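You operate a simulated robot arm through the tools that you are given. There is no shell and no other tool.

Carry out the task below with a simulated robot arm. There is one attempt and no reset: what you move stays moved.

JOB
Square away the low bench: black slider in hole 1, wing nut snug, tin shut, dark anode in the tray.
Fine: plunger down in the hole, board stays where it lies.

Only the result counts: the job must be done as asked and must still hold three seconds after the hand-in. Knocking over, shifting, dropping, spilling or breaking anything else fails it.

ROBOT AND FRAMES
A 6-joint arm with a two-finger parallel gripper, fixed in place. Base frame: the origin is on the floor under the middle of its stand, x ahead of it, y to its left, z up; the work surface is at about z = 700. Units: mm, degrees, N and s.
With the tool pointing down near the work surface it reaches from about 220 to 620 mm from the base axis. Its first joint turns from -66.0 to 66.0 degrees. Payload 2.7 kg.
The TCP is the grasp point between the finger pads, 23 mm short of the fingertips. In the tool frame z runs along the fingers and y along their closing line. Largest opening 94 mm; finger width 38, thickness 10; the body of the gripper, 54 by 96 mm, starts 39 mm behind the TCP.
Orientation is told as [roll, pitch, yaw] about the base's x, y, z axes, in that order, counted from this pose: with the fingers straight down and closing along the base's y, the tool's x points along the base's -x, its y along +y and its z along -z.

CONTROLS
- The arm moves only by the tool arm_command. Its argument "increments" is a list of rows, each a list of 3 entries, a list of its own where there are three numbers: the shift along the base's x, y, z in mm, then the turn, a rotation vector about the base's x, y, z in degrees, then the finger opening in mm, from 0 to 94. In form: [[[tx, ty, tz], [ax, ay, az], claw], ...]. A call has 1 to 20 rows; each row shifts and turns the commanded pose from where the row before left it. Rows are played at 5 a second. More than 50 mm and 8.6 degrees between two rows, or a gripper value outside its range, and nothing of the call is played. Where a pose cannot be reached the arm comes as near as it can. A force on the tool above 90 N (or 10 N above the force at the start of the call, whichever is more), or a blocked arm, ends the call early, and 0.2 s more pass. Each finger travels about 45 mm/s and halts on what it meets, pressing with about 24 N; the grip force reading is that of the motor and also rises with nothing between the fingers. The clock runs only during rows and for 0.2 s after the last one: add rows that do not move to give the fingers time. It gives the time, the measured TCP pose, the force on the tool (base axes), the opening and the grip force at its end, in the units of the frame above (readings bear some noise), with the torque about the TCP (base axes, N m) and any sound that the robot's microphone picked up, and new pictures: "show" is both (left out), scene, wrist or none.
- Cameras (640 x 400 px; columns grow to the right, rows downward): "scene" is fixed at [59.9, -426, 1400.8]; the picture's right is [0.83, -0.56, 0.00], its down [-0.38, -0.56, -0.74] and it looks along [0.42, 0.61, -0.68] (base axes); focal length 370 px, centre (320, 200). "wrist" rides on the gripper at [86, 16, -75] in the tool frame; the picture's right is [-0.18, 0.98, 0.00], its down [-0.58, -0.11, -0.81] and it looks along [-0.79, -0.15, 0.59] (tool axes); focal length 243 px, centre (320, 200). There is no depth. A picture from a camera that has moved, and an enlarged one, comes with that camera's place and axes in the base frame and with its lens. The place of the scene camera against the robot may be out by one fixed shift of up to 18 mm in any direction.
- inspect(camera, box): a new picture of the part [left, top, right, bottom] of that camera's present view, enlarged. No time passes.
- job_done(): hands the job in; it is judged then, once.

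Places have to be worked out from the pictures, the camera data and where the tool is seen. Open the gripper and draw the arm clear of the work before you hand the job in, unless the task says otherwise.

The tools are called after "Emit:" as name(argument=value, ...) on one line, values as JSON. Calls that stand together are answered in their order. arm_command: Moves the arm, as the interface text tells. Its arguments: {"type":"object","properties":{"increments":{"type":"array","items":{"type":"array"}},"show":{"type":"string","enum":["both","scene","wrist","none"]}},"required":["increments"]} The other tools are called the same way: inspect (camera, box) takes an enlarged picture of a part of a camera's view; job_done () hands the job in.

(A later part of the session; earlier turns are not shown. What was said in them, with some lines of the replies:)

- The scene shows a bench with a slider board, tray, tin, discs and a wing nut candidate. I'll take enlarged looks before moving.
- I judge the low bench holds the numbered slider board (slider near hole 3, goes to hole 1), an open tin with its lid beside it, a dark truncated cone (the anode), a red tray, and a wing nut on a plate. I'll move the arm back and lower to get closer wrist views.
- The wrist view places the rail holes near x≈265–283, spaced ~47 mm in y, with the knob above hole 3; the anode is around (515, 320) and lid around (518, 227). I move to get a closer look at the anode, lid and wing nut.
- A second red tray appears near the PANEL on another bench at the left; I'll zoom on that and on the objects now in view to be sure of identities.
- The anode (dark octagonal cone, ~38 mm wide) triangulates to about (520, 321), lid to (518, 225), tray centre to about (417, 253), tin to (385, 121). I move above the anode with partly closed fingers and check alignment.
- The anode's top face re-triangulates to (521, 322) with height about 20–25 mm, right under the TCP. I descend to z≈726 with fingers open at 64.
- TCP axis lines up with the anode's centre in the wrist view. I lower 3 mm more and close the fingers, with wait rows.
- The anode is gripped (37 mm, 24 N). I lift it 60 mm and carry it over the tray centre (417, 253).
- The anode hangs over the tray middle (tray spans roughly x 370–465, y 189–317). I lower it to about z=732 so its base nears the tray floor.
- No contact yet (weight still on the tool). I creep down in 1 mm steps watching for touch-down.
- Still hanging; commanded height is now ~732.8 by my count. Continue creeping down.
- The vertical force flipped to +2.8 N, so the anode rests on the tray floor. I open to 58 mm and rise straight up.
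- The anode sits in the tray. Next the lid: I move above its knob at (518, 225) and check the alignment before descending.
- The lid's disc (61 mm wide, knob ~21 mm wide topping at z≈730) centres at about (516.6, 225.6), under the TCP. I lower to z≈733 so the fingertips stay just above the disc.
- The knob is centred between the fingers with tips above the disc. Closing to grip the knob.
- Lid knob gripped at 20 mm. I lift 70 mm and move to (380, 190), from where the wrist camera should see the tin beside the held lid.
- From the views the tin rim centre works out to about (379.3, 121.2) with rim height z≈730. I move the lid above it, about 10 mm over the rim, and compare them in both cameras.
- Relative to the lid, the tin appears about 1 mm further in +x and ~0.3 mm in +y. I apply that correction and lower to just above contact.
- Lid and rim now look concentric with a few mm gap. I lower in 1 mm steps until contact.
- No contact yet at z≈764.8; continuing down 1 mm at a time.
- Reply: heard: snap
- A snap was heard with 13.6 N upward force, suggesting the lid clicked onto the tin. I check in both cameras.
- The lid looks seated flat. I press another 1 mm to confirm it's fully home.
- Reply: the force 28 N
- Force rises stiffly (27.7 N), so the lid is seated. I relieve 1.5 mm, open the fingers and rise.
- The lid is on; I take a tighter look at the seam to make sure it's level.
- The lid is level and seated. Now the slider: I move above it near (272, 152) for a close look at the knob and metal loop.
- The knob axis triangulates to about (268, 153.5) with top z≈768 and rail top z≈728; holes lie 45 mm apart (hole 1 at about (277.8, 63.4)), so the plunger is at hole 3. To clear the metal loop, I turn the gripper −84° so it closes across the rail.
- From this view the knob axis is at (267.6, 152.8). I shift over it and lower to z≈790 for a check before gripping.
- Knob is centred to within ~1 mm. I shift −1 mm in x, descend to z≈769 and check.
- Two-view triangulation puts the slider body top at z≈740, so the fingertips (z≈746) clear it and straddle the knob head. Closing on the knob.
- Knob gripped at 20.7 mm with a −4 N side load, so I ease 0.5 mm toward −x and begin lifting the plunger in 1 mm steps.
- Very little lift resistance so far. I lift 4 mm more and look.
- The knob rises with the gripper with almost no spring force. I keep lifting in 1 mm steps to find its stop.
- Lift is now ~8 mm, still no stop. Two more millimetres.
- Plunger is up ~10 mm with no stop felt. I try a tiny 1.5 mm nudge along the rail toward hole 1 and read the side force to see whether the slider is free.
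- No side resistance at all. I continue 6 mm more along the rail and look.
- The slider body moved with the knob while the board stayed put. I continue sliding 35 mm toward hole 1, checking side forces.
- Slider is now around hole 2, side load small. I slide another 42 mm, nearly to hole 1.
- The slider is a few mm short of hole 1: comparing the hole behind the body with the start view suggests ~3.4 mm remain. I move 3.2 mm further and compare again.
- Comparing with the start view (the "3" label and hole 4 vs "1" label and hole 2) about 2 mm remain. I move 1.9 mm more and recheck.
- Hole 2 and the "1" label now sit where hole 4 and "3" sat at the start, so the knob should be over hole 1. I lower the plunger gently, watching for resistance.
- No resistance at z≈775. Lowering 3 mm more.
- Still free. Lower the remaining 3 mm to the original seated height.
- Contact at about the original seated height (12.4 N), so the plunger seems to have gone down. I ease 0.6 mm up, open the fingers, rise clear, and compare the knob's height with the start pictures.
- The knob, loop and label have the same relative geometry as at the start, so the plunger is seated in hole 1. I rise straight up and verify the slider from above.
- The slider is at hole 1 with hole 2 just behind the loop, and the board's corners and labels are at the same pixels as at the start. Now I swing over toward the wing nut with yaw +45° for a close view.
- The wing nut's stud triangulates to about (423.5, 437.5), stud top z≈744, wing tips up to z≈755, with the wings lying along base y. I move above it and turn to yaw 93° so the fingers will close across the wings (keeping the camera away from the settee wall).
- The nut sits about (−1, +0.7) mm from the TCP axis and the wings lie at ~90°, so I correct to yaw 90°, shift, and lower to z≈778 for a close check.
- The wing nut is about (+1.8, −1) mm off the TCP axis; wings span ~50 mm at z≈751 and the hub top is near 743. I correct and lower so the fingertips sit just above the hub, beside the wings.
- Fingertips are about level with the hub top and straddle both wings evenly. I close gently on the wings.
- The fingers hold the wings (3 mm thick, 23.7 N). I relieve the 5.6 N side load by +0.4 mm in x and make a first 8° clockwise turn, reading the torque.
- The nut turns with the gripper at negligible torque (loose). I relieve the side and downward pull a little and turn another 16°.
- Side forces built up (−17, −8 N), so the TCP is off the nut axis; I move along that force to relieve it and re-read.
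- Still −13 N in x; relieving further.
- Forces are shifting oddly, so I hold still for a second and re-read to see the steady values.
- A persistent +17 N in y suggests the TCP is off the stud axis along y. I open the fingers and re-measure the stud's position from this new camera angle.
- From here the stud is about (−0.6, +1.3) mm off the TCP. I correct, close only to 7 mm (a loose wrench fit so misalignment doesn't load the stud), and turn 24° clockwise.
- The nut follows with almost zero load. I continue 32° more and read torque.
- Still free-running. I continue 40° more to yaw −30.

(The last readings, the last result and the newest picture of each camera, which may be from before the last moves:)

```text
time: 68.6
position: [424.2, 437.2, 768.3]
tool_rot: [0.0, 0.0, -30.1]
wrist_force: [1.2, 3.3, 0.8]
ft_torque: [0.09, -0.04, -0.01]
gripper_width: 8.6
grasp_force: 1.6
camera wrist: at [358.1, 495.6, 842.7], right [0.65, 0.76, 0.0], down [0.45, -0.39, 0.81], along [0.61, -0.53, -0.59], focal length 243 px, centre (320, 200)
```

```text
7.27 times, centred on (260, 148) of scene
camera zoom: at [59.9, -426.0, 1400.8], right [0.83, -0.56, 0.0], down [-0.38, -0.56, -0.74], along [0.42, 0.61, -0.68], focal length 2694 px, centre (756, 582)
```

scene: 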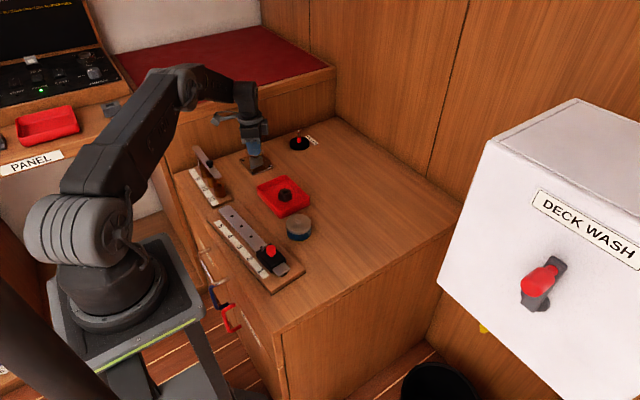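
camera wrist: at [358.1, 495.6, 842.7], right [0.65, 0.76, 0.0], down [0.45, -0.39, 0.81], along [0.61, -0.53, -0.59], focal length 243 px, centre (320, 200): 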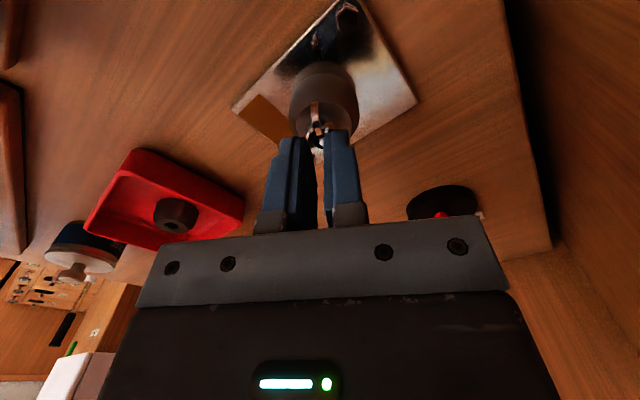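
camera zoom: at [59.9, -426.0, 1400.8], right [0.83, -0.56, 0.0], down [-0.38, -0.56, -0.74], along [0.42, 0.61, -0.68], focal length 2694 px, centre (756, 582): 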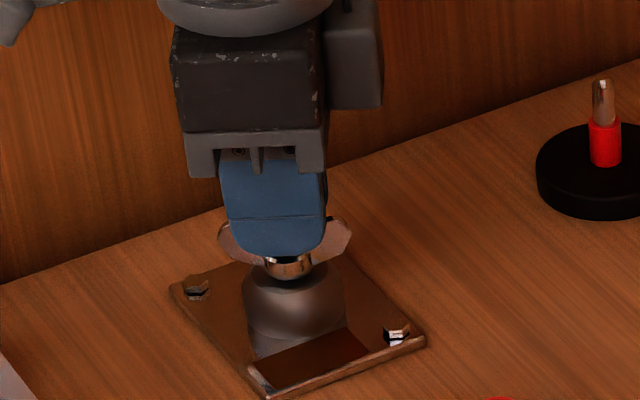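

About 115° turned so far with negligible torque. I open, lift 18 mm, and rotate back +180° to regrip at yaw 150.

Emit:
arm_command(increments=[[[0, 0, 0], [0, 0, 0], 30], [[0, 0, 0], [0, 0, 0], 44], [[0, 0, 9], [0, 0, 0], 44], [[0, 0, 9], [0, 0, 0], 44], [[0, 0, 0], [0, 0, 8.2], 44], [[0, 0, 0], [0, 0, 8.2], 44], [[0, 0, 0], [0, 0, 8.2], 44], [[0, 0, 0], [0, 0, 8.2], 44], [[0, 0, 0], [0, 0, 8.2], 44], [[0, 0, 0], [0, 0, 8.2], 44], [[0, 0, 0], [0, 0, 8.2], 44], [[0, 0, 0], [0, 0, 8.2], 44], [[0, 0, 0], [0, 0, 8.2], 44], [[0, 0, 0], [0, 0, 8.2], 44], [[0, 0, 0], [0, 0, 8.2], 44], [[0, 0, 0], [0, 0, 8.2], 44], [[0, 0, 0], [0, 0, 0], 44]], show="both")

Emit:
inspect(camera="wrist", box=[220, 60, 420, 185])

Emit:
inspect(camera="scene", box=[230, 130, 290, 175])

```text
time: 72.2
position: [424.1, 438.3, 785.7]
tool_rot: [0.1, 0.0, 68.6]
wrist_force: [1.5, -0.3, 0.0]
ft_torque: [0.03, -0.01, 0.02]
gripper_width: 43.9
grasp_force: 0.1
camera wrist: at [377.5, 363.5, 860.6], right [-0.85, 0.53, 0.0], down [0.31, 0.5, 0.81], along [0.43, 0.68, -0.59], focal length 243 px, centre (320, 200)
```

scene: 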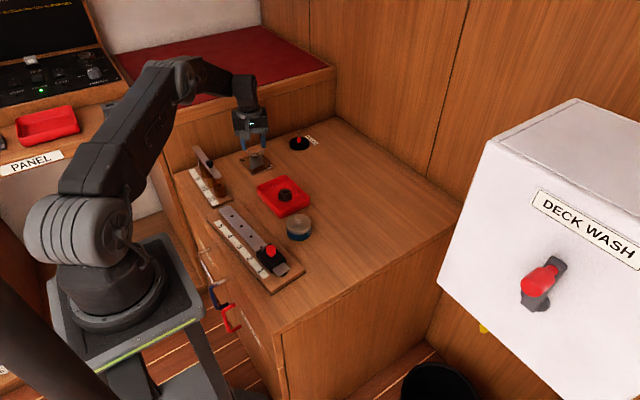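
wrist: 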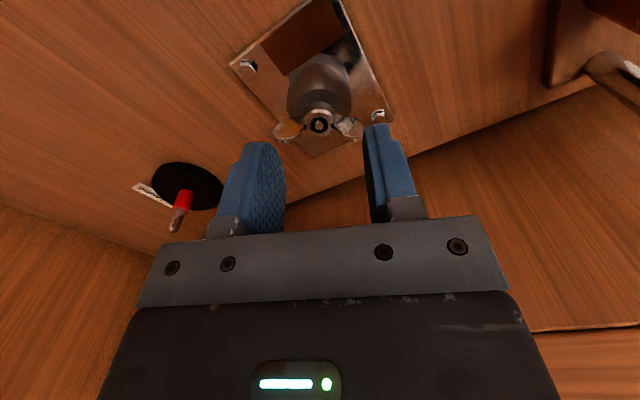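

```text
3.20 times, centred on (320, 122) of wrist
camera zoom: at [377.5, 363.5, 860.6], right [-0.85, 0.53, 0.0], down [0.31, 0.5, 0.81], along [0.43, 0.68, -0.59], focal length 776 px, centre (320, 448)
```

zoom: 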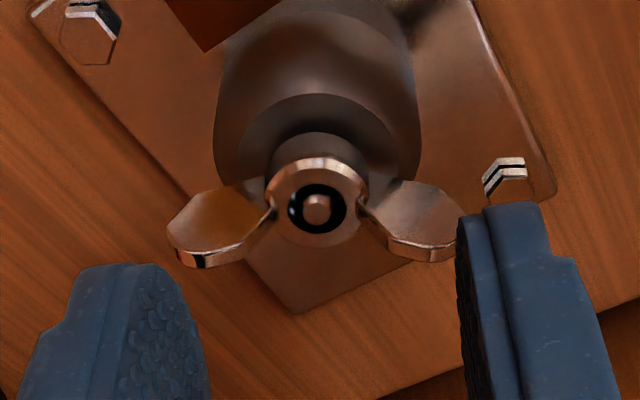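

```text
8.89 times, centred on (260, 152) of scene
camera zoom: at [59.9, -426.0, 1400.8], right [0.83, -0.56, 0.0], down [-0.38, -0.56, -0.74], along [0.42, 0.61, -0.68], focal length 3293 px, centre (853, 622)
```

zoom: 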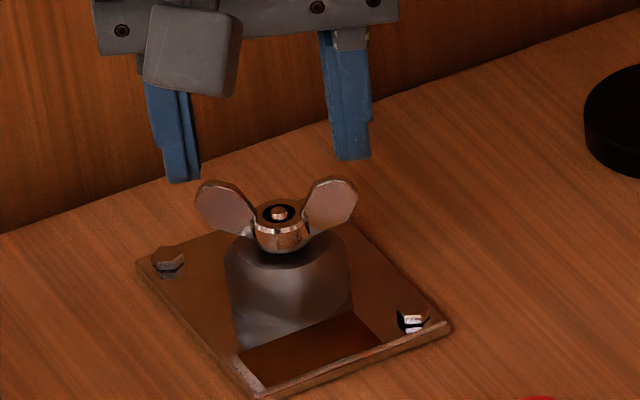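

The nut is clearly seen: wings at ~148°, wing tops z≈759, stud well centred. I finish rotating to yaw ~149, descend with fingertips at z≈748, and close to 7 mm.

Emit:
arm_command(increments=[[[0, 0, 0], [0, 0, 8], 44], [[0, 0, 0], [0, 0, 8], 44], [[0, 0, 0], [0, 0, 8], 44], [[0, 0, 0], [0, 0, 8], 44], [[0, 0, 0], [0, 0, 8], 44], [[0, 0, 0], [0, 0, 8], 44], [[0, 0, 0], [0, 0, 8], 44], [[0, 0, 0], [0, 0, 8], 44], [[0, 0, 0], [0, 0, 8], 44], [[0, 0, 0], [0, 0, 8], 44], [[0, 0, 0], [0, 0, 0], 44]], show="both")

Emit:
inspect(camera="wrist", box=[220, 60, 420, 185])

```text
time: 74.6
position: [422.4, 437.3, 786.3]
tool_rot: [0.0, 0.0, 148.5]
wrist_force: [0.0, 0.5, 0.1]
ft_torque: [0.0, -0.01, -0.01]
gripper_width: 44.1
grasp_force: 0.1
camera wrist: at [489.9, 379.3, 860.9], right [-0.67, -0.74, 0.0], down [-0.44, 0.4, 0.81], along [-0.6, 0.54, -0.59], focal length 243 px, centre (320, 200)
```

scene: 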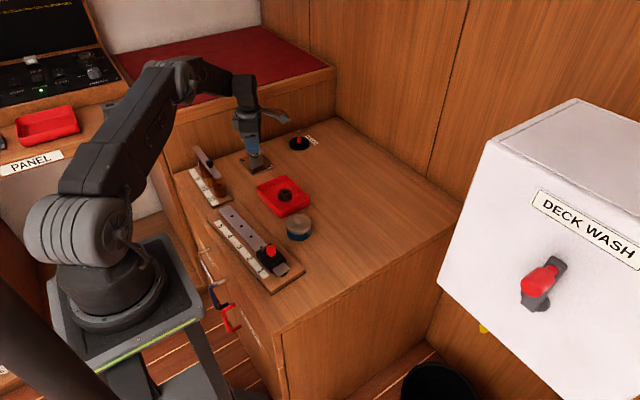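
wrist: 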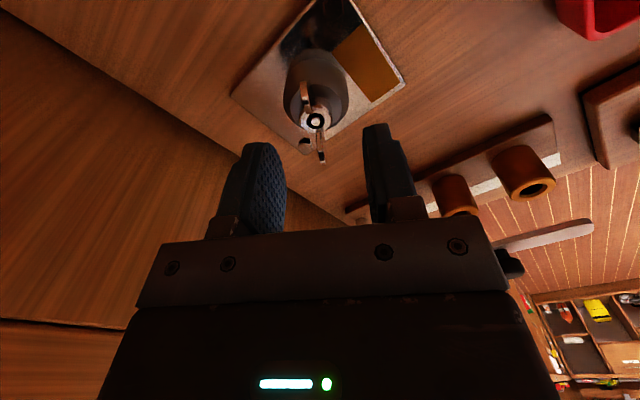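

```text
3.20 times, centred on (320, 122) of wrist
camera zoom: at [489.9, 379.3, 860.9], right [-0.67, -0.74, 0.0], down [-0.44, 0.4, 0.81], along [-0.6, 0.54, -0.59], focal length 776 px, centre (320, 448)
```

zoom: 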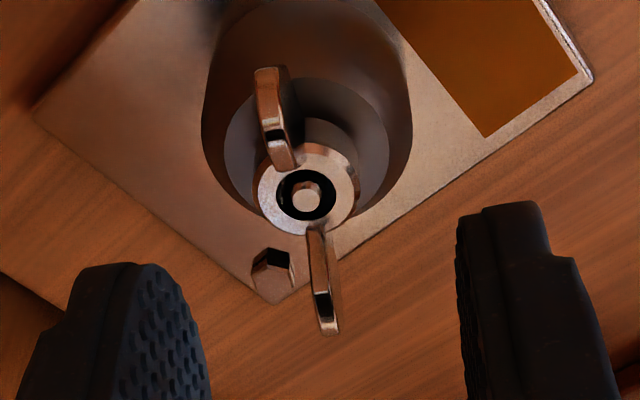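

From this angle the stud appears off by about (+2.7, +1.0) mm, so I correct the TCP and check again before descending.

Emit:
arm_command(increments=[[[1.35, 0.5, 0], [0, 0, 0], 44], [[1.35, 0.5, 0], [0, 0, 0], 44], [[0, 0, -6], [0, 0, 0], 44], [[0, 0, 0], [0, 0, 0], 44]], show="wrist")

Emit:
inspect(camera="wrist", box=[220, 60, 420, 185])

```text
time: 75.6
position: [424.4, 438.6, 779.5]
tool_rot: [0.0, 0.0, 148.5]
wrist_force: [0.5, -0.4, -0.6]
ft_torque: [-0.02, 0.0, 0.03]
gripper_width: 44.0
grasp_force: 0.1
camera wrist: at [491.2, 380.1, 854.5], right [-0.67, -0.74, 0.0], down [-0.44, 0.4, 0.81], along [-0.6, 0.54, -0.59], focal length 243 px, centre (320, 200)
```

wrist: 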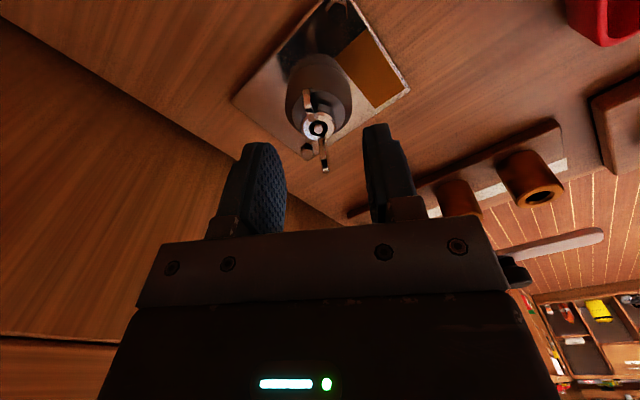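

```text
3.20 times, centred on (320, 122) of wrist
camera zoom: at [491.2, 380.1, 854.5], right [-0.67, -0.74, 0.0], down [-0.44, 0.4, 0.81], along [-0.6, 0.54, -0.59], focal length 776 px, centre (320, 448)
```

zoom: 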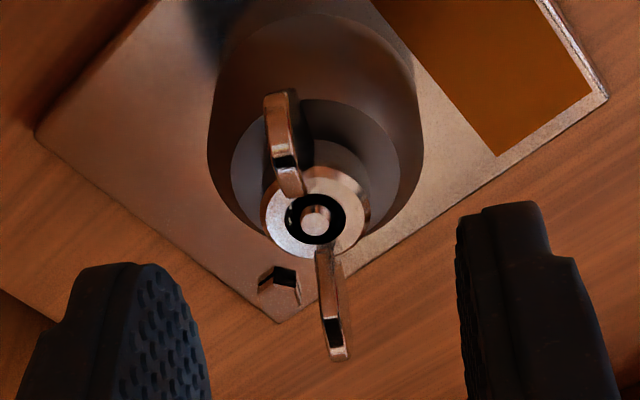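

Nearly centred now. I apply a final (+0.9, −0.2) mm, descend to z≈771 and close to 7 mm.

Emit:
arm_command(increments=[[[0.9, -0.2, -5], [0, 0, 0], 40], [[0, 0, -4.4], [0, 0, 0], 30], [[0, 0, 0], [0, 0, 0], 16], [[0, 0, 0], [0, 0, 0], 7], [[0, 0, 0], [0, 0, 0], 7]], show="wrist")

Emit:
inspect(camera="wrist", box=[220, 80, 420, 205])

Emit:
inspect(camera="scene", box=[230, 130, 290, 175])

```text
time: 76.8
position: [426.7, 438.5, 769.8]
tool_rot: [0.1, 0.0, 148.4]
wrist_force: [-0.4, 0.1, -0.7]
ft_torque: [-0.01, -0.01, 0.03]
gripper_width: 6.9
grasp_force: 0.0
camera wrist: at [492.8, 379.5, 845.1], right [-0.67, -0.74, 0.0], down [-0.44, 0.4, 0.81], along [-0.6, 0.54, -0.59], focal length 243 px, centre (320, 200)
```

wrist: 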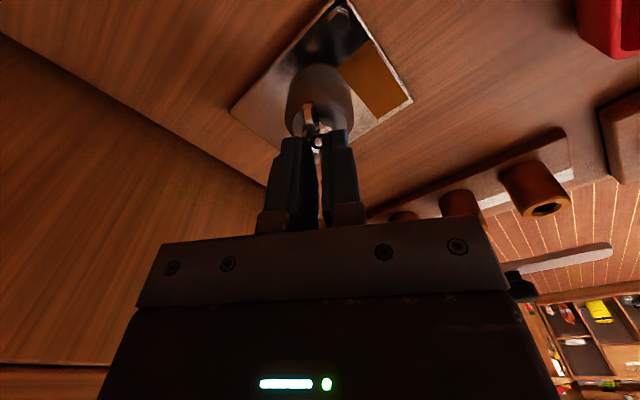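

```text
3.20 times, centred on (320, 142) of wrist
camera zoom: at [492.8, 379.5, 845.1], right [-0.67, -0.74, 0.0], down [-0.44, 0.4, 0.81], along [-0.6, 0.54, -0.59], focal length 776 px, centre (320, 384)
```

zoom: 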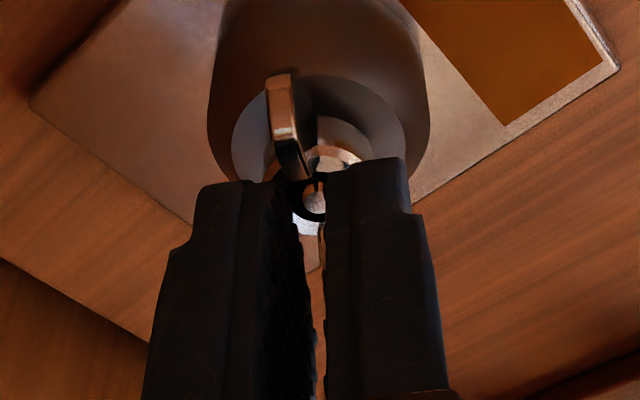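

```text
8.89 times, centred on (260, 152) of scene
camera zoom: at [59.9, -426.0, 1400.8], right [0.83, -0.56, 0.0], down [-0.38, -0.56, -0.74], along [0.42, 0.61, -0.68], focal length 3293 px, centre (853, 622)
```

zoom: 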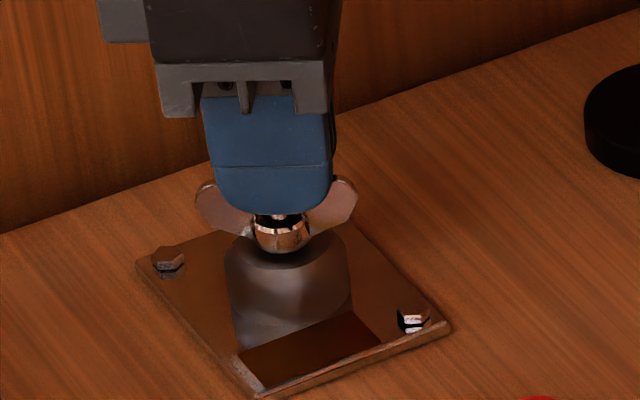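

Wings are straddled again. I turn clockwise 32°, drifting the TCP slightly (−0.3 mm x per step) to follow the observed axis shift with yaw, and read forces.

Emit:
arm_command(increments=[[[-0.3, -0.05, 0], [0, 0, -8], 7], [[-0.3, -0.05, 0], [0, 0, -8], 7], [[-0.3, -0.05, 0], [0, 0, -8], 7], [[-0.3, -0.05, 0], [0, 0, -8], 7], [[0, 0, 0], [0, 0, 0], 7]], show="wrist")

Emit:
inspect(camera="wrist", box=[220, 80, 420, 205])

```text
time: 78.0
position: [424.5, 437.6, 769.9]
tool_rot: [-0.1, -0.1, 116.3]
wrist_force: [0.3, 0.0, 0.9]
ft_torque: [-0.02, 0.01, 0.03]
gripper_width: 6.8
grasp_force: 0.1
camera wrist: at [450.9, 354.0, 844.9], right [-0.96, -0.27, 0.0], down [-0.16, 0.57, 0.81], along [-0.22, 0.78, -0.59], focal length 243 px, centre (320, 200)
```

wrist: 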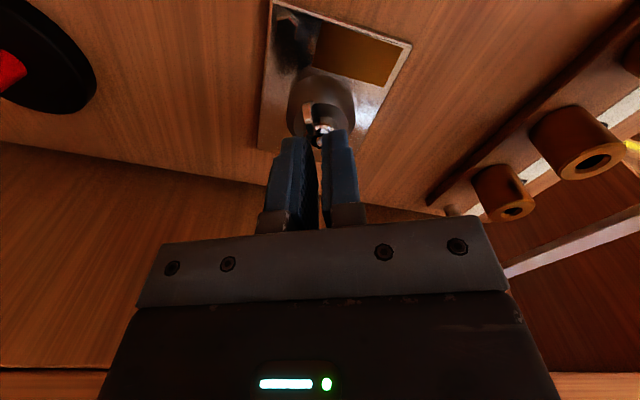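

```text
3.20 times, centred on (320, 142) of wrist
camera zoom: at [450.9, 354.0, 844.9], right [-0.96, -0.27, 0.0], down [-0.16, 0.57, 0.81], along [-0.22, 0.78, -0.59], focal length 776 px, centre (320, 384)
```

zoom: 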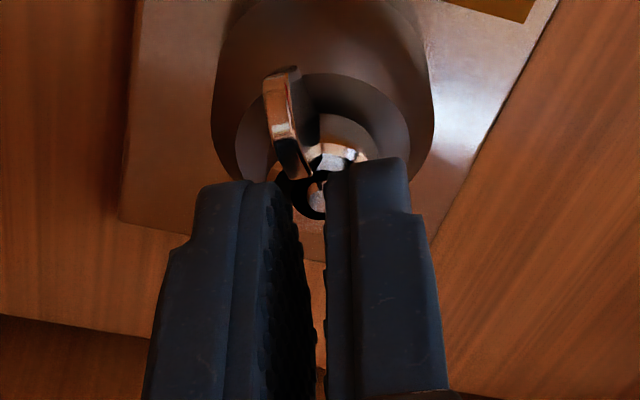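

Turning freely. Another 32° clockwise.

Emit:
arm_command(increments=[[[-0.3, -0.05, 0], [0, 0, -8], 7], [[-0.3, -0.05, 0], [0, 0, -8], 7], [[-0.3, -0.05, 0], [0, 0, -8], 7], [[-0.2, -0.05, 0], [0, 0, -8], 7], [[0, 0, 0], [0, 0, 0], 7]], show="none")

```text
time: 79.2
position: [423.4, 438.7, 769.5]
tool_rot: [0.0, 0.1, 84.3]
wrist_force: [-0.3, 0.2, -0.5]
ft_torque: [-0.03, 0.01, -0.01]
gripper_width: 6.9
grasp_force: 0.0
```

Still no resistance at yaw 84. Another 32°.

Emit:
arm_command(increments=[[[-0.2, 0, 0], [0, 0, -8], 7], [[-0.2, 0, 0], [0, 0, -8], 7], [[-0.1, 0, 0], [0, 0, -8], 7], [[-0.1, 0, 0], [0, 0, -8], 7], [[0, 0, 0], [0, 0, 0], 7]], show="wrist")

Emit:
inspect(camera="wrist", box=[220, 80, 420, 205])

Emit:
inspect(camera="scene", box=[230, 130, 290, 175])

```text
time: 80.4
position: [424.9, 437.8, 770.8]
tool_rot: [-0.1, 0.0, 52.3]
wrist_force: [-0.9, -0.2, -0.1]
ft_torque: [0.0, -0.02, 0.0]
gripper_width: 7.1
grasp_force: 0.2
camera wrist: at [360.2, 380.0, 845.3], right [-0.66, 0.75, 0.0], down [0.44, 0.39, 0.81], along [0.6, 0.54, -0.59], focal length 243 px, centre (320, 200)
```

wrist: 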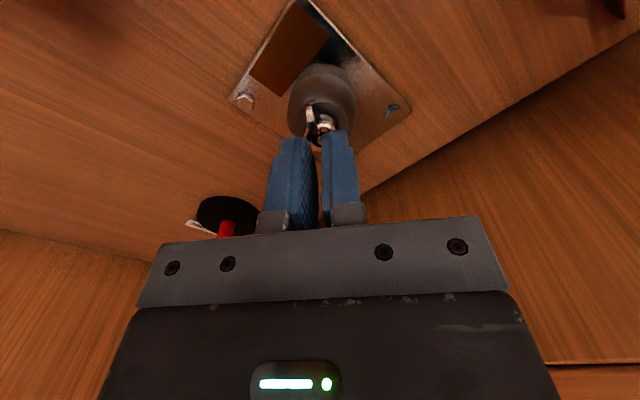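

```text
3.20 times, centred on (320, 142) of wrist
camera zoom: at [360.2, 380.0, 845.3], right [-0.66, 0.75, 0.0], down [0.44, 0.39, 0.81], along [0.6, 0.54, -0.59], focal length 776 px, centre (320, 384)
```

zoom: 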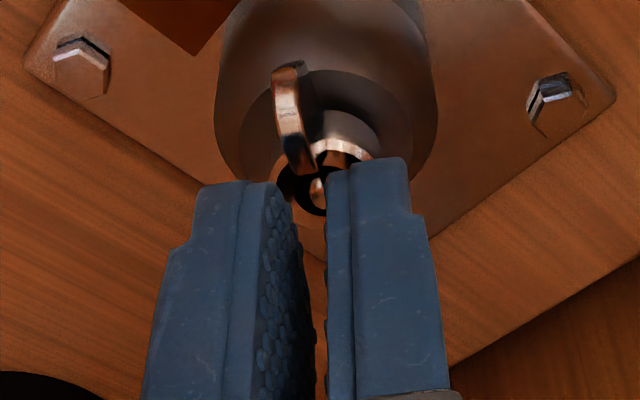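

```text
8.89 times, centred on (260, 152) of scene
camera zoom: at [59.9, -426.0, 1400.8], right [0.83, -0.56, 0.0], down [-0.38, -0.56, -0.74], along [0.42, 0.61, -0.68], focal length 3293 px, centre (853, 622)
```

zoom: 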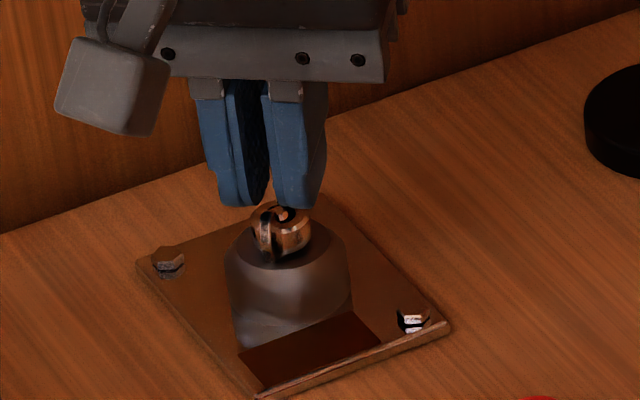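

Still free. I continue another 40° clockwise.

Emit:
arm_command(increments=[[[0, 0, 0], [0, 0, -8], 7], [[0, 0, 0], [0, 0, -8], 7], [[0, 0, 0], [0, 0, -8], 7], [[0, 0, 0], [0, 0, -8], 7], [[0, 0, 0], [0, 0, -8], 7], [[0, 0, 0], [0, 0, 0], 7]], show="none")

```text
time: 81.8
position: [423.1, 438.6, 769.6]
tool_rot: [0.0, 0.1, 12.3]
wrist_force: [0.3, 0.7, 0.3]
ft_torque: [0.03, 0.01, 0.01]
gripper_width: 7.2
grasp_force: 0.4
```

Yaw 12, no resistance yet. Continuing 40° more.

Emit:
arm_command(increments=[[[0, 0, 0], [0, 0, -8], 7], [[0, 0, 0], [0, 0, -8], 7], [[0, 0, 0], [0, 0, -8], 7], [[0, 0, 0], [0, 0, -8], 7], [[0, 0, 0], [0, 0, -8], 7], [[0, 0, 0], [0, 0, 0], 7]], show="wrist")

Emit:
inspect(camera="wrist", box=[220, 80, 420, 205])

Emit:
inspect(camera="scene", box=[230, 130, 290, 175])

```text
time: 83.2
position: [423.3, 438.4, 770.4]
tool_rot: [0.0, 0.0, -27.7]
wrist_force: [0.5, 3.2, -0.9]
ft_torque: [0.06, 0.01, 0.03]
gripper_width: 7.9
grasp_force: 0.8
camera wrist: at [355.9, 492.9, 845.0], right [0.62, 0.78, 0.0], down [0.46, -0.37, 0.81], along [0.63, -0.5, -0.59], focal length 243 px, centre (320, 200)
```

wrist: 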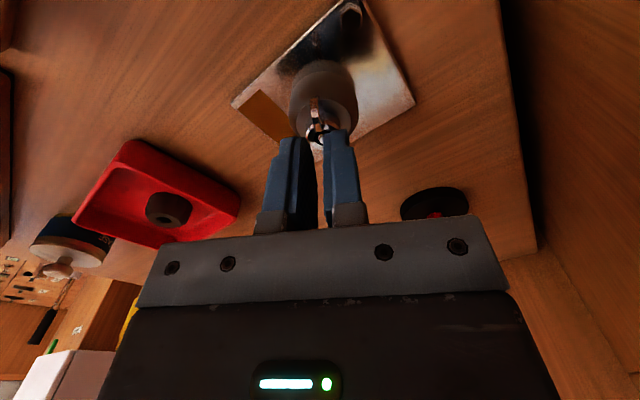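

```text
3.20 times, centred on (320, 142) of wrist
camera zoom: at [355.9, 492.9, 845.0], right [0.62, 0.78, 0.0], down [0.46, -0.37, 0.81], along [0.63, -0.5, -0.59], focal length 776 px, centre (320, 384)
```

zoom: 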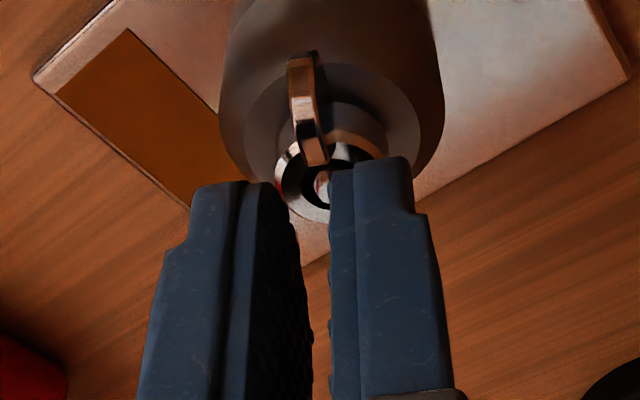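

```text
8.89 times, centred on (260, 152) of scene
camera zoom: at [59.9, -426.0, 1400.8], right [0.83, -0.56, 0.0], down [-0.38, -0.56, -0.74], along [0.42, 0.61, -0.68], focal length 3293 px, centre (853, 622)
```

zoom: 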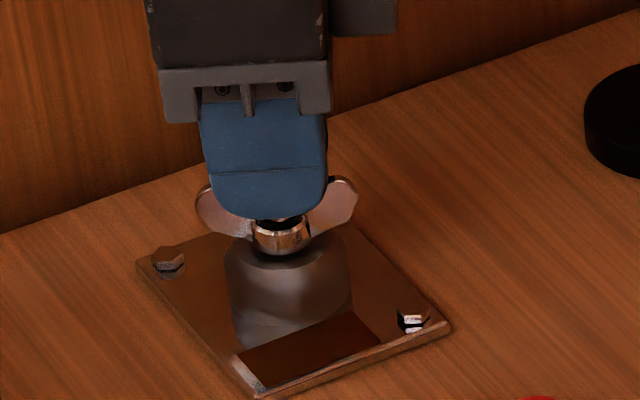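

Roughly 290° turned, no resistance yet. I open, lift, and swing back +180° for another bite, adding the x shift that yaw ~150 needs.

Emit:
arm_command(increments=[[[0, 0, 0], [0, 0, 0], 30], [[0, 0, 0], [0, 0, 0], 44], [[0, 0, 9], [0, 0, 0], 44], [[0, 0, 9], [0, 0, 0], 44], [[0, 0, 0], [0, 0, 8.2], 44], [[0, 0, 0], [0, 0, 8.2], 44], [[0, 0, 0], [0, 0, 8.2], 44], [[0, 0, 0], [0, 0, 8.2], 44], [[0, 0, 0], [0, 0, 8.2], 44], [[0, 0, 0], [0, 0, 8.2], 44], [[0, 0, 0], [0, 0, 8.2], 44], [[0, 0, 0], [0, 0, 8.2], 44], [[0, 0, 0], [0, 0, 8.2], 44], [[0, 0, 0], [0, 0, 8.2], 44], [[0, 0, 0], [0, 0, 8.2], 44], [[0, 0, 0], [0, 0, 8.2], 44], [[0, 0, 0], [0, 0, 0], 44]], show="scene")

Emit:
inspect(camera="wrist", box=[220, 60, 420, 185])

Emit:
inspect(camera="scene", box=[230, 130, 290, 175])

```text
time: 86.8
position: [423.6, 437.2, 788.7]
tool_rot: [0.0, 0.0, 70.9]
wrist_force: [0.6, 0.0, -0.3]
ft_torque: [0.02, 0.02, 0.02]
gripper_width: 43.9
grasp_force: 0.1
```

scene: 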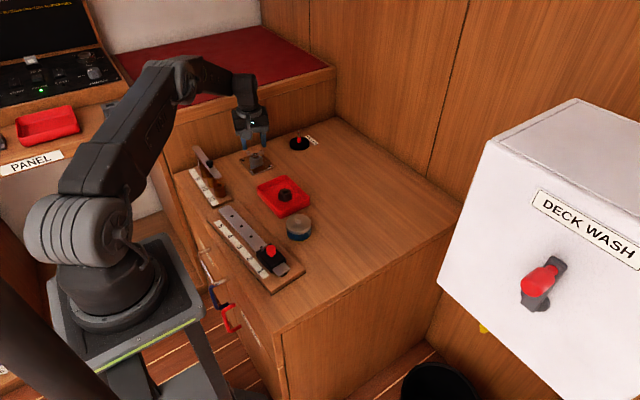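

```text
3.20 times, centred on (320, 122) of wrist
camera zoom: at [381.9, 361.4, 862.8], right [-0.87, 0.5, 0.0], down [0.29, 0.51, 0.81], along [0.4, 0.7, -0.59], focal length 776 px, centre (320, 448)
```

zoom: 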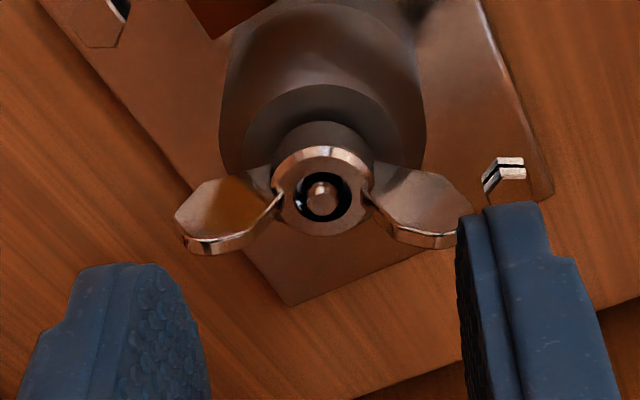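

```text
8.89 times, centred on (260, 152) of scene
camera zoom: at [59.9, -426.0, 1400.8], right [0.83, -0.56, 0.0], down [-0.38, -0.56, -0.74], along [0.42, 0.61, -0.68], focal length 3293 px, centre (853, 622)
```

zoom: 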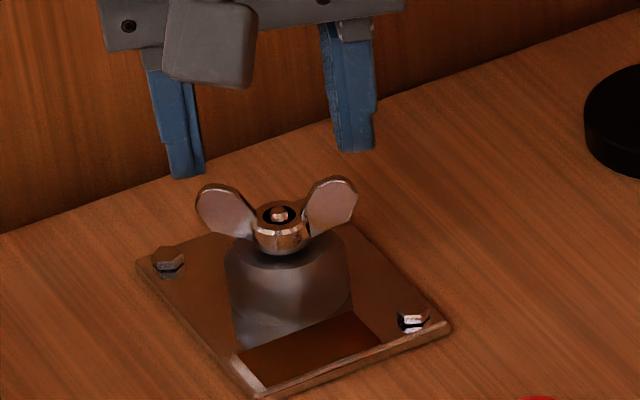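

The nut looks ~1 mm lower than before; wings again at ~148°. I finish the swing to yaw ~151 with the x-shift and check centring.

Emit:
arm_command(increments=[[[0.3, 0.04, 0], [0, 0, 8], 44], [[0.3, 0.04, 0], [0, 0, 8], 44], [[0.3, 0.04, 0], [0, 0, 8], 44], [[0.3, 0.04, 0], [0, 0, 8], 44], [[0.3, 0.04, 0], [0, 0, 8], 44], [[0.3, 0.04, 0], [0, 0, 8], 44], [[0.3, 0.04, 0], [0, 0, 8], 44], [[0.3, 0.04, 0], [0, 0, 8], 44], [[0.3, 0.04, 0], [0, 0, 8], 44], [[0.2, 0.04, -6], [0, 0, 6], 44], [[0, 0, 0], [0, 0, 0], 44]], show="none")

Emit:
inspect(camera="wrist", box=[220, 60, 420, 185])

```text
time: 89.2
position: [425.6, 437.8, 782.1]
tool_rot: [0.0, 0.0, 148.9]
wrist_force: [0.1, -0.7, 0.0]
ft_torque: [-0.01, -0.01, 0.03]
gripper_width: 43.9
grasp_force: 0.0
```

```text
3.20 times, centred on (320, 122) of wrist
camera zoom: at [493.5, 379.5, 857.2], right [-0.67, -0.75, 0.0], down [-0.44, 0.39, 0.81], along [-0.6, 0.54, -0.59], focal length 776 px, centre (320, 448)
```

zoom: 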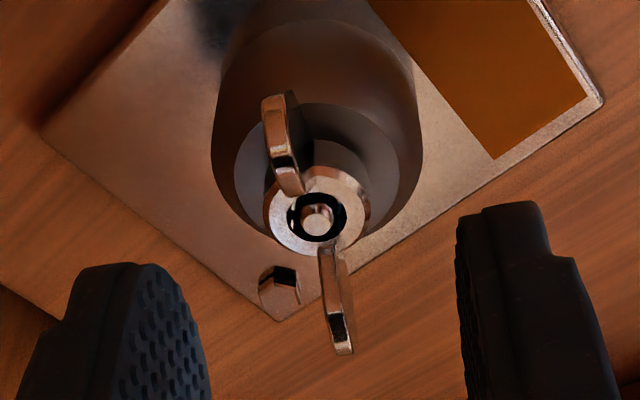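

Centred. I descend to z≈770, close to 7 mm and turn 32° clockwise.

Emit:
arm_command(increments=[[[0.2, 0, -7], [0, 0, 0], 40], [[0, 0, -6], [0, 0, 0], 30], [[0, 0, 0], [0, 0, 0], 16], [[0, 0, 0], [0, 0, 0], 7], [[0, 0, 0], [0, 0, 0], 7], [[-0.3, -0.05, 0], [0, 0, -8], 7], [[-0.3, -0.05, 0], [0, 0, -8], 7], [[-0.3, -0.05, 0], [0, 0, -8], 7], [[-0.3, -0.05, 0], [0, 0, -8], 7], [[0, 0, 0], [0, 0, 0], 7]], show="none")

Emit:
inspect(camera="wrist", box=[220, 80, 420, 205])

```text
time: 91.4
position: [427.2, 438.3, 769.0]
tool_rot: [0.0, 0.0, 116.6]
wrist_force: [0.4, -0.8, 0.5]
ft_torque: [-0.01, 0.03, 0.02]
gripper_width: 7.0
grasp_force: 0.0
```

```text
3.20 times, centred on (320, 142) of wrist
camera zoom: at [451.8, 353.3, 844.7], right [-0.96, -0.28, 0.0], down [-0.16, 0.57, 0.81], along [-0.22, 0.77, -0.59], focal length 776 px, centre (320, 384)
```

zoom: 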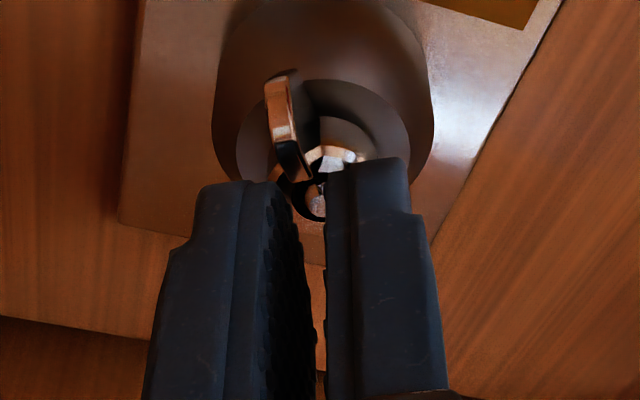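

Nut follows freely. I continue 64° in one go, then read.

Emit:
arm_command(increments=[[[-0.3, -0.05, 0], [0, 0, -8], 7], [[-0.3, -0.05, 0], [0, 0, -8], 7], [[-0.3, -0.05, 0], [0, 0, -8], 7], [[-0.3, -0.05, 0], [0, 0, -8], 7], [[0, 0, 0], [0, 0, 0], 7]], show="none")

```text
time: 92.6
position: [424.3, 437.6, 770.5]
tool_rot: [-0.1, 0.0, 84.7]
wrist_force: [3.7, -0.7, 0.4]
ft_torque: [0.02, -0.07, 0.06]
gripper_width: 8.8
grasp_force: 1.7
```

There's a first sign of load (opening pushed to 8.8 mm, torque 0.06). I look before going on.

Emit:
inspect(camera="wrist", box=[220, 80, 420, 205])

Emit:
inspect(camera="scene", box=[230, 130, 290, 175])

```text
3.20 times, centred on (320, 142) of wrist
camera zoom: at [401.5, 351.9, 845.3], right [-0.96, 0.27, 0.0], down [0.16, 0.57, 0.81], along [0.22, 0.78, -0.59], focal length 776 px, centre (320, 384)
```

zoom: 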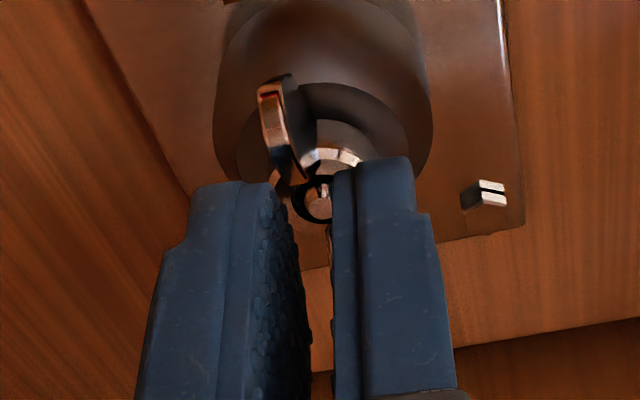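

```text
8.89 times, centred on (260, 152) of scene
camera zoom: at [59.9, -426.0, 1400.8], right [0.83, -0.56, 0.0], down [-0.38, -0.56, -0.74], along [0.42, 0.61, -0.68], focal length 3293 px, centre (853, 622)
```

zoom: 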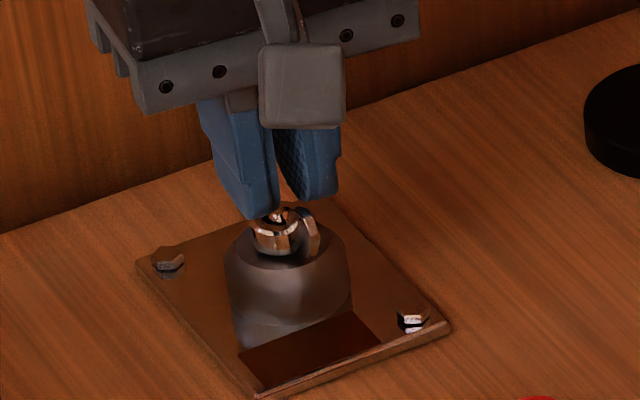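

The wings now lag ~12° behind the fingers—nut is starting to seat. I clamp fully on the wings and read the torque.

Emit:
arm_command(increments=[[[0, 0, 0], [0, 0, 0], 4], [[0, 0, 0], [0, 0, 0], 0], [[0, 0, 0], [0, 0, 0], 0], [[0, 0, 0], [0, 0, 0], 0]], show="none")

Emit:
inspect(camera="wrist", box=[220, 80, 420, 205])

```text
time: 93.6
position: [424.0, 435.2, 771.0]
tool_rot: [0.1, 0.0, 84.8]
wrist_force: [9.4, -2.8, -0.3]
ft_torque: [-0.08, -0.18, 0.86]
gripper_width: 5.0
grasp_force: 24.0
```

```text
3.20 times, centred on (320, 142) of wrist
camera zoom: at [402.0, 351.6, 845.3], right [-0.96, 0.27, 0.0], down [0.16, 0.57, 0.81], along [0.22, 0.78, -0.59], focal length 776 px, centre (320, 384)
```

zoom: 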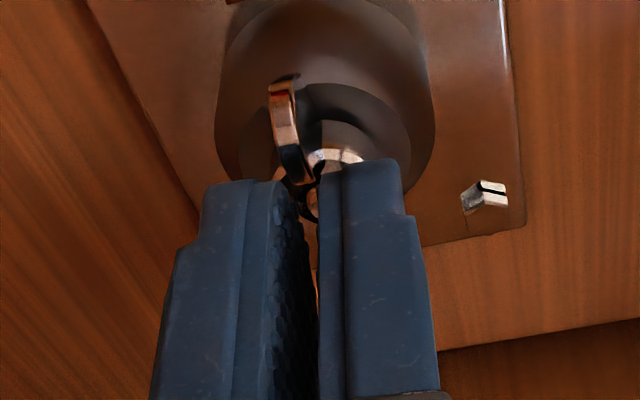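

Torque is 0.86 N·m with the fingers at grip limit (5.0 mm, not fully closed), so the nut is resisting. I turn 3° more to see whether it's at a stop.

Emit:
arm_command(increments=[[[0, 0, 0], [0, 0, -3], 0], [[0, 0, 0], [0, 0, 0], 0], [[0, 0, 0], [0, 0, 0], 0]], show="none")

Emit:
inspect(camera="wrist", box=[220, 80, 420, 205])

Emit:
inspect(camera="scene", box=[230, 130, 290, 175])

```text
time: 94.4
position: [425.1, 437.0, 770.3]
tool_rot: [0.0, 0.0, 81.8]
wrist_force: [5.0, -9.6, 7.7]
ft_torque: [-0.24, -0.08, 0.95]
gripper_width: 7.0
grasp_force: 23.5
```

```text
3.20 times, centred on (320, 142) of wrist
camera zoom: at [397.7, 353.3, 845.3], right [-0.95, 0.32, 0.0], down [0.19, 0.56, 0.81], along [0.26, 0.76, -0.59], focal length 776 px, centre (320, 384)
```

zoom: 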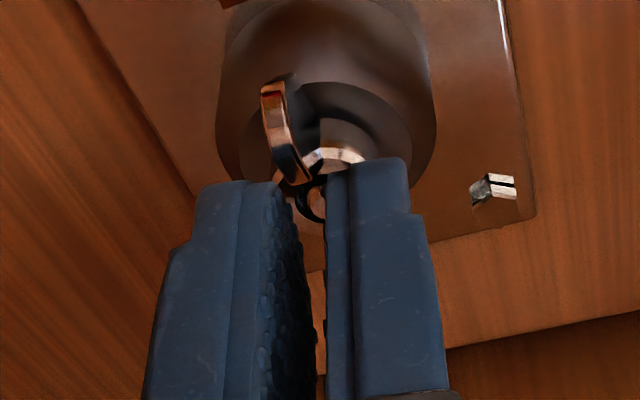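

```text
8.89 times, centred on (260, 152) of scene
camera zoom: at [59.9, -426.3, 1400.7], right [0.83, -0.56, 0.0], down [-0.38, -0.56, -0.74], along [0.42, 0.61, -0.68], focal length 3293 px, centre (853, 622)
```

zoom: 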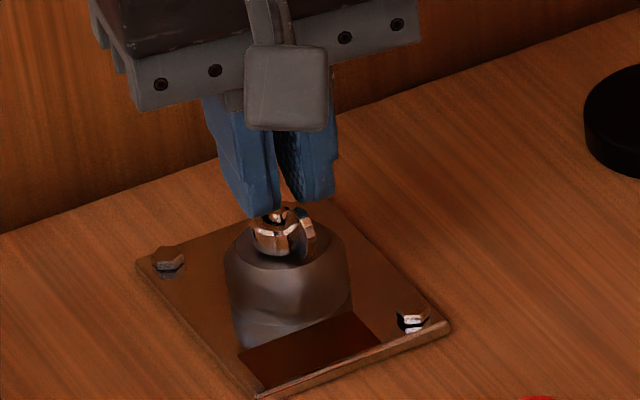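

Fingers were spread to 7 mm at 0.95 N·m while the nut stayed put, so it is seated snug. I open straight out, lift, and look at the nut.

Emit:
arm_command(increments=[[[0, 0, 0], [0, 0, 0], 24], [[0, 0, 0], [0, 0, 0], 44], [[0, 0, 0], [0, 0, 0], 44], [[0, 0, 10], [0, 0, 0], 44], [[0, 0, 15], [0, 0, 0], 44], [[0, 0, 20], [0, 0, 0], 44], [[0, 0, 0], [0, 0, 0], 44]])

Emit:
inspect(camera="wrist", box=[220, 40, 420, 165])

Emit:
inspect(camera="scene", box=[230, 130, 290, 175])

```text
time: 96.0
position: [423.1, 437.8, 814.0]
tool_rot: [0.1, 0.0, 81.7]
wrist_force: [-0.2, -0.2, -0.1]
ft_torque: [0.0, 0.01, 0.0]
gripper_width: 44.3
grasp_force: 0.1
camera wrist: at [396.6, 354.9, 889.0], right [-0.95, 0.32, 0.0], down [0.19, 0.56, 0.81], along [0.26, 0.76, -0.59], focal length 243 px, centre (320, 200)
```

scene: 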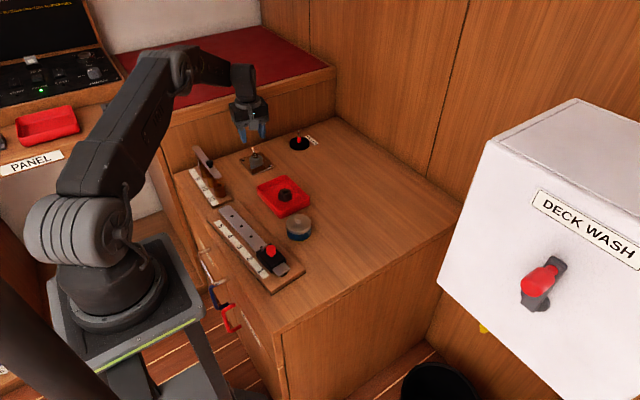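
wrist: 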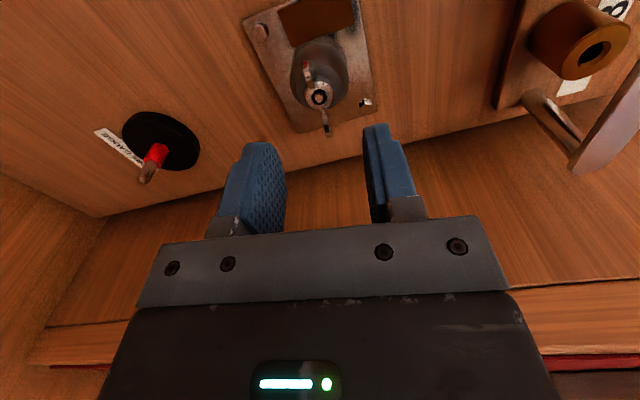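

```text
3.20 times, centred on (320, 102) of wrist
camera zoom: at [396.6, 354.9, 889.0], right [-0.95, 0.32, 0.0], down [0.19, 0.56, 0.81], along [0.26, 0.76, -0.59], focal length 776 px, centre (320, 512)
```

zoom: 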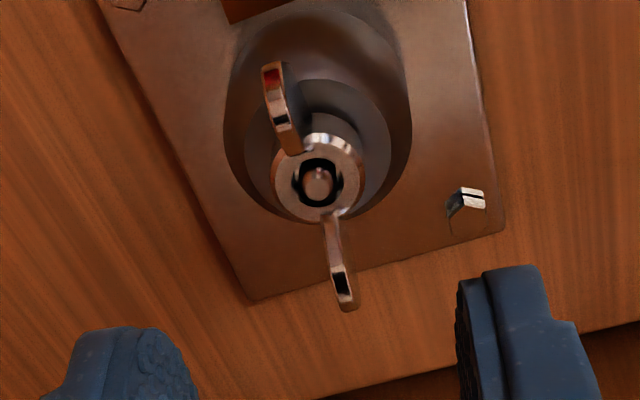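

```text
8.89 times, centred on (260, 152) of scene
camera zoom: at [59.9, -426.0, 1400.8], right [0.83, -0.56, 0.0], down [-0.38, -0.56, -0.74], along [0.42, 0.61, -0.68], focal length 3293 px, centre (853, 622)
```

zoom: 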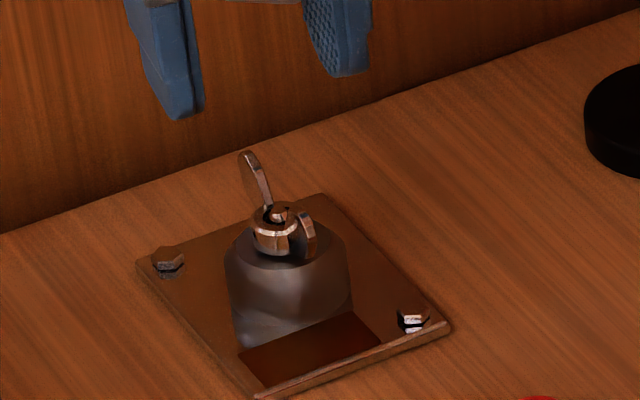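

The nut is seated with the stud now proud of the hub. Before retreating I compare the slider, tin and tray in enlarged scene views.

Emit:
inspect(camera="scene", box=[210, 200, 330, 300])

Emit:
inspect(camera="scene", box=[245, 230, 305, 280])

Emit:
inspect(camera="scene", box=[230, 130, 350, 230])

```text
4.00 times, centred on (270, 250) of scene
camera zoom: at [59.9, -426.0, 1400.8], right [0.83, -0.56, 0.0], down [-0.38, -0.56, -0.74], along [0.42, 0.61, -0.68], focal length 1482 px, centre (520, 0)
```

zoom: 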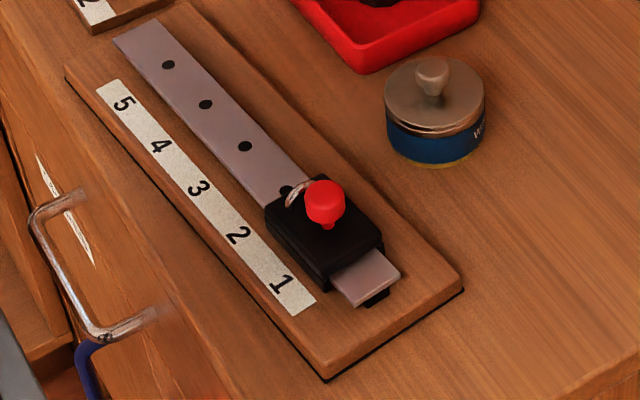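

```text
8.00 times, centred on (275, 255) of scene
camera zoom: at [59.9, -426.0, 1400.8], right [0.83, -0.56, 0.0], down [-0.38, -0.56, -0.74], along [0.42, 0.61, -0.68], focal length 2964 px, centre (680, -240)
```

zoom: 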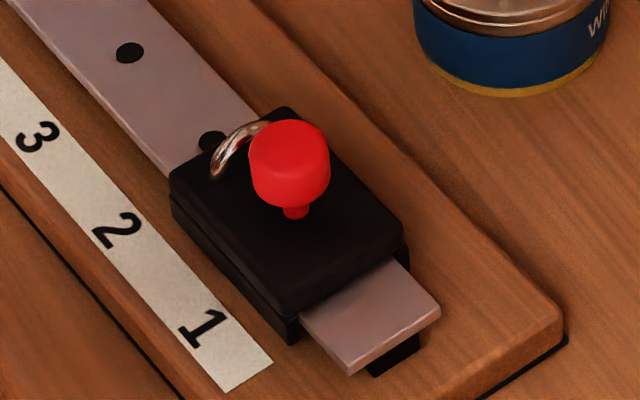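

```text
4.00 times, centred on (290, 180) of scene
camera zoom: at [59.9, -426.0, 1400.8], right [0.83, -0.56, 0.0], down [-0.38, -0.56, -0.74], along [0.42, 0.61, -0.68], focal length 1482 px, centre (440, 280)
```

zoom: 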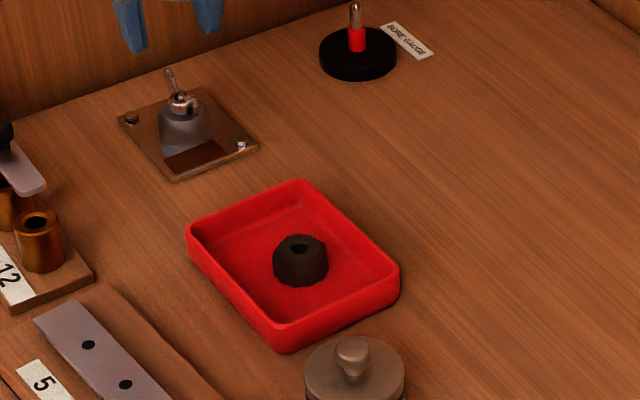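

Slider geometry (knob vs body corner) matches the start picture exactly, the board edges are unchanged, the tin is closed, the anode is in the tray and the bore gauge undisturbed. I now raise the arm, turn it back and retreat to the start area with the gripper open.

Emit:
arm_command(increments=[[[0, 0, 25], [0, 0, 0], 44], [[0, 0, 25], [0, 0, 0], 44], [[0, 0, 25], [0, 0, 0], 44], [[0, 0, 25], [0, 0, 0], 50], [[-3, -22, 10], [0, 0, -8], 60], [[-3, -22, 10], [0, 0, -8], 70], [[-3, -22, 10], [0, 0, -8], 80], [[-3, -22, 10], [0, 0, -8], 90], [[-3, -22, 10], [0, 0, -8], 94], [[-3, -22, 10], [0, 0, -8], 94], [[-3, -22, 10], [0, 0, -8], 94], [[-3, -22, 10], [0, 0, -8], 94], [[-3, -22, 10], [0, 0, -8], 94], [[-3, -22, 10], [0, 0, -8], 94], [[-3, -22, 10], [0, 0, 0], 94], [[-3, -22, 10], [0, 0, 0], 94], [[0, 0, 0], [0, 0, 0], 94]])

Emit:
inspect(camera="scene", box=[180, 120, 340, 300])

```text
time: 99.6
position: [390.3, 175.4, 1034.9]
tool_rot: [0.0, 0.0, 1.8]
wrist_force: [-1.0, -0.9, 0.0]
ft_torque: [0.0, 0.0, -0.02]
gripper_width: 93.9
grasp_force: 0.1
camera wrist: at [303.8, 188.8, 1109.5], right [0.15, 0.99, 0.0], down [0.58, -0.09, 0.81], along [0.8, -0.12, -0.59], focal length 243 px, centre (320, 200)
```

scene: 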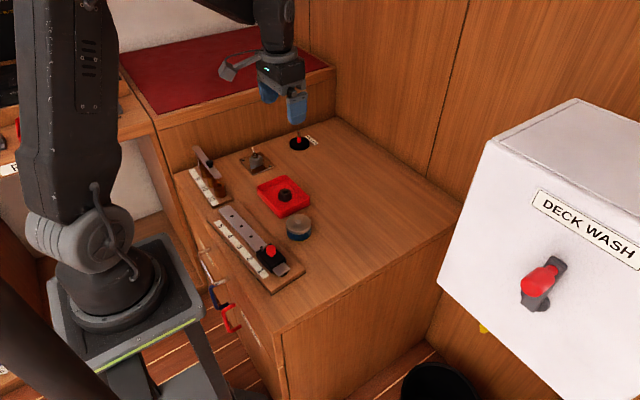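
wrist: 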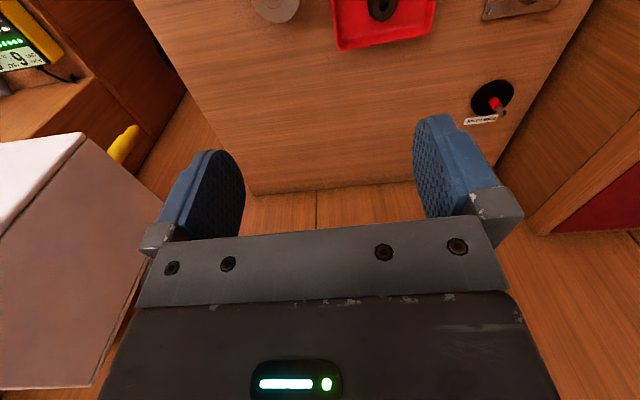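

```text
2.22 times, centred on (260, 210) of scene
camera zoom: at [59.8, -426.0, 1400.8], right [0.83, -0.56, 0.0], down [-0.38, -0.56, -0.74], along [0.42, 0.61, -0.68], focal length 823 px, centre (453, 178)
```

zoom: 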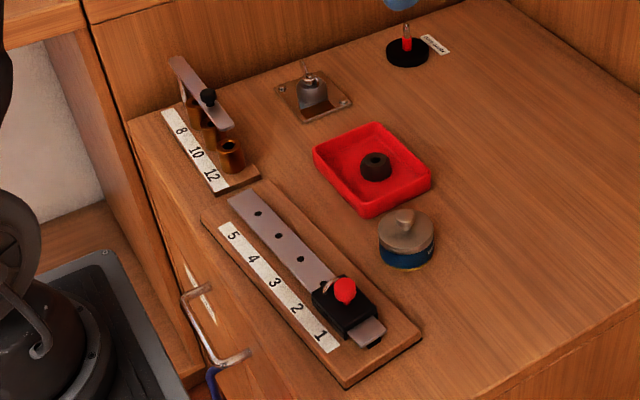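

Everything reads as asked: slider at hole 1 with its plunger down, board unmoved, tin shut, wing nut snug, and dark anode in the tray. The arm is clear with the gripper open, so I hand in.

Emit:
job_done()

```text
The job is handed in.
```

I finished all four tasks on the low bench and handed the job in. The arm is clear of the work and the gripper is open.

| Item | Result | Evidence |
|---|---|---|
| Black slider | In hole 1, plunger down | The knob sits at the same height on the slider as it did at hole 3. The board's edges and labels are where they were at the start. |
| Wing nut | Snug | About one clockwise turn, ending at a stop. It did not move further at 0.95 N·m. |
| Tin | Shut | The lid snapped on and stayed firm at about 28 N. |
| Dark anode | In the red tray | It rests in the middle of the low-bench tray. |

I did not push the slider sideways to test that the plunger is locked, because that could have shifted the board. That it is in the hole rests on how it looks and how freely it dropped.

In the final pictures nothing else on the bench looks moved, including the bore gauge and the 8/10/12 stand.
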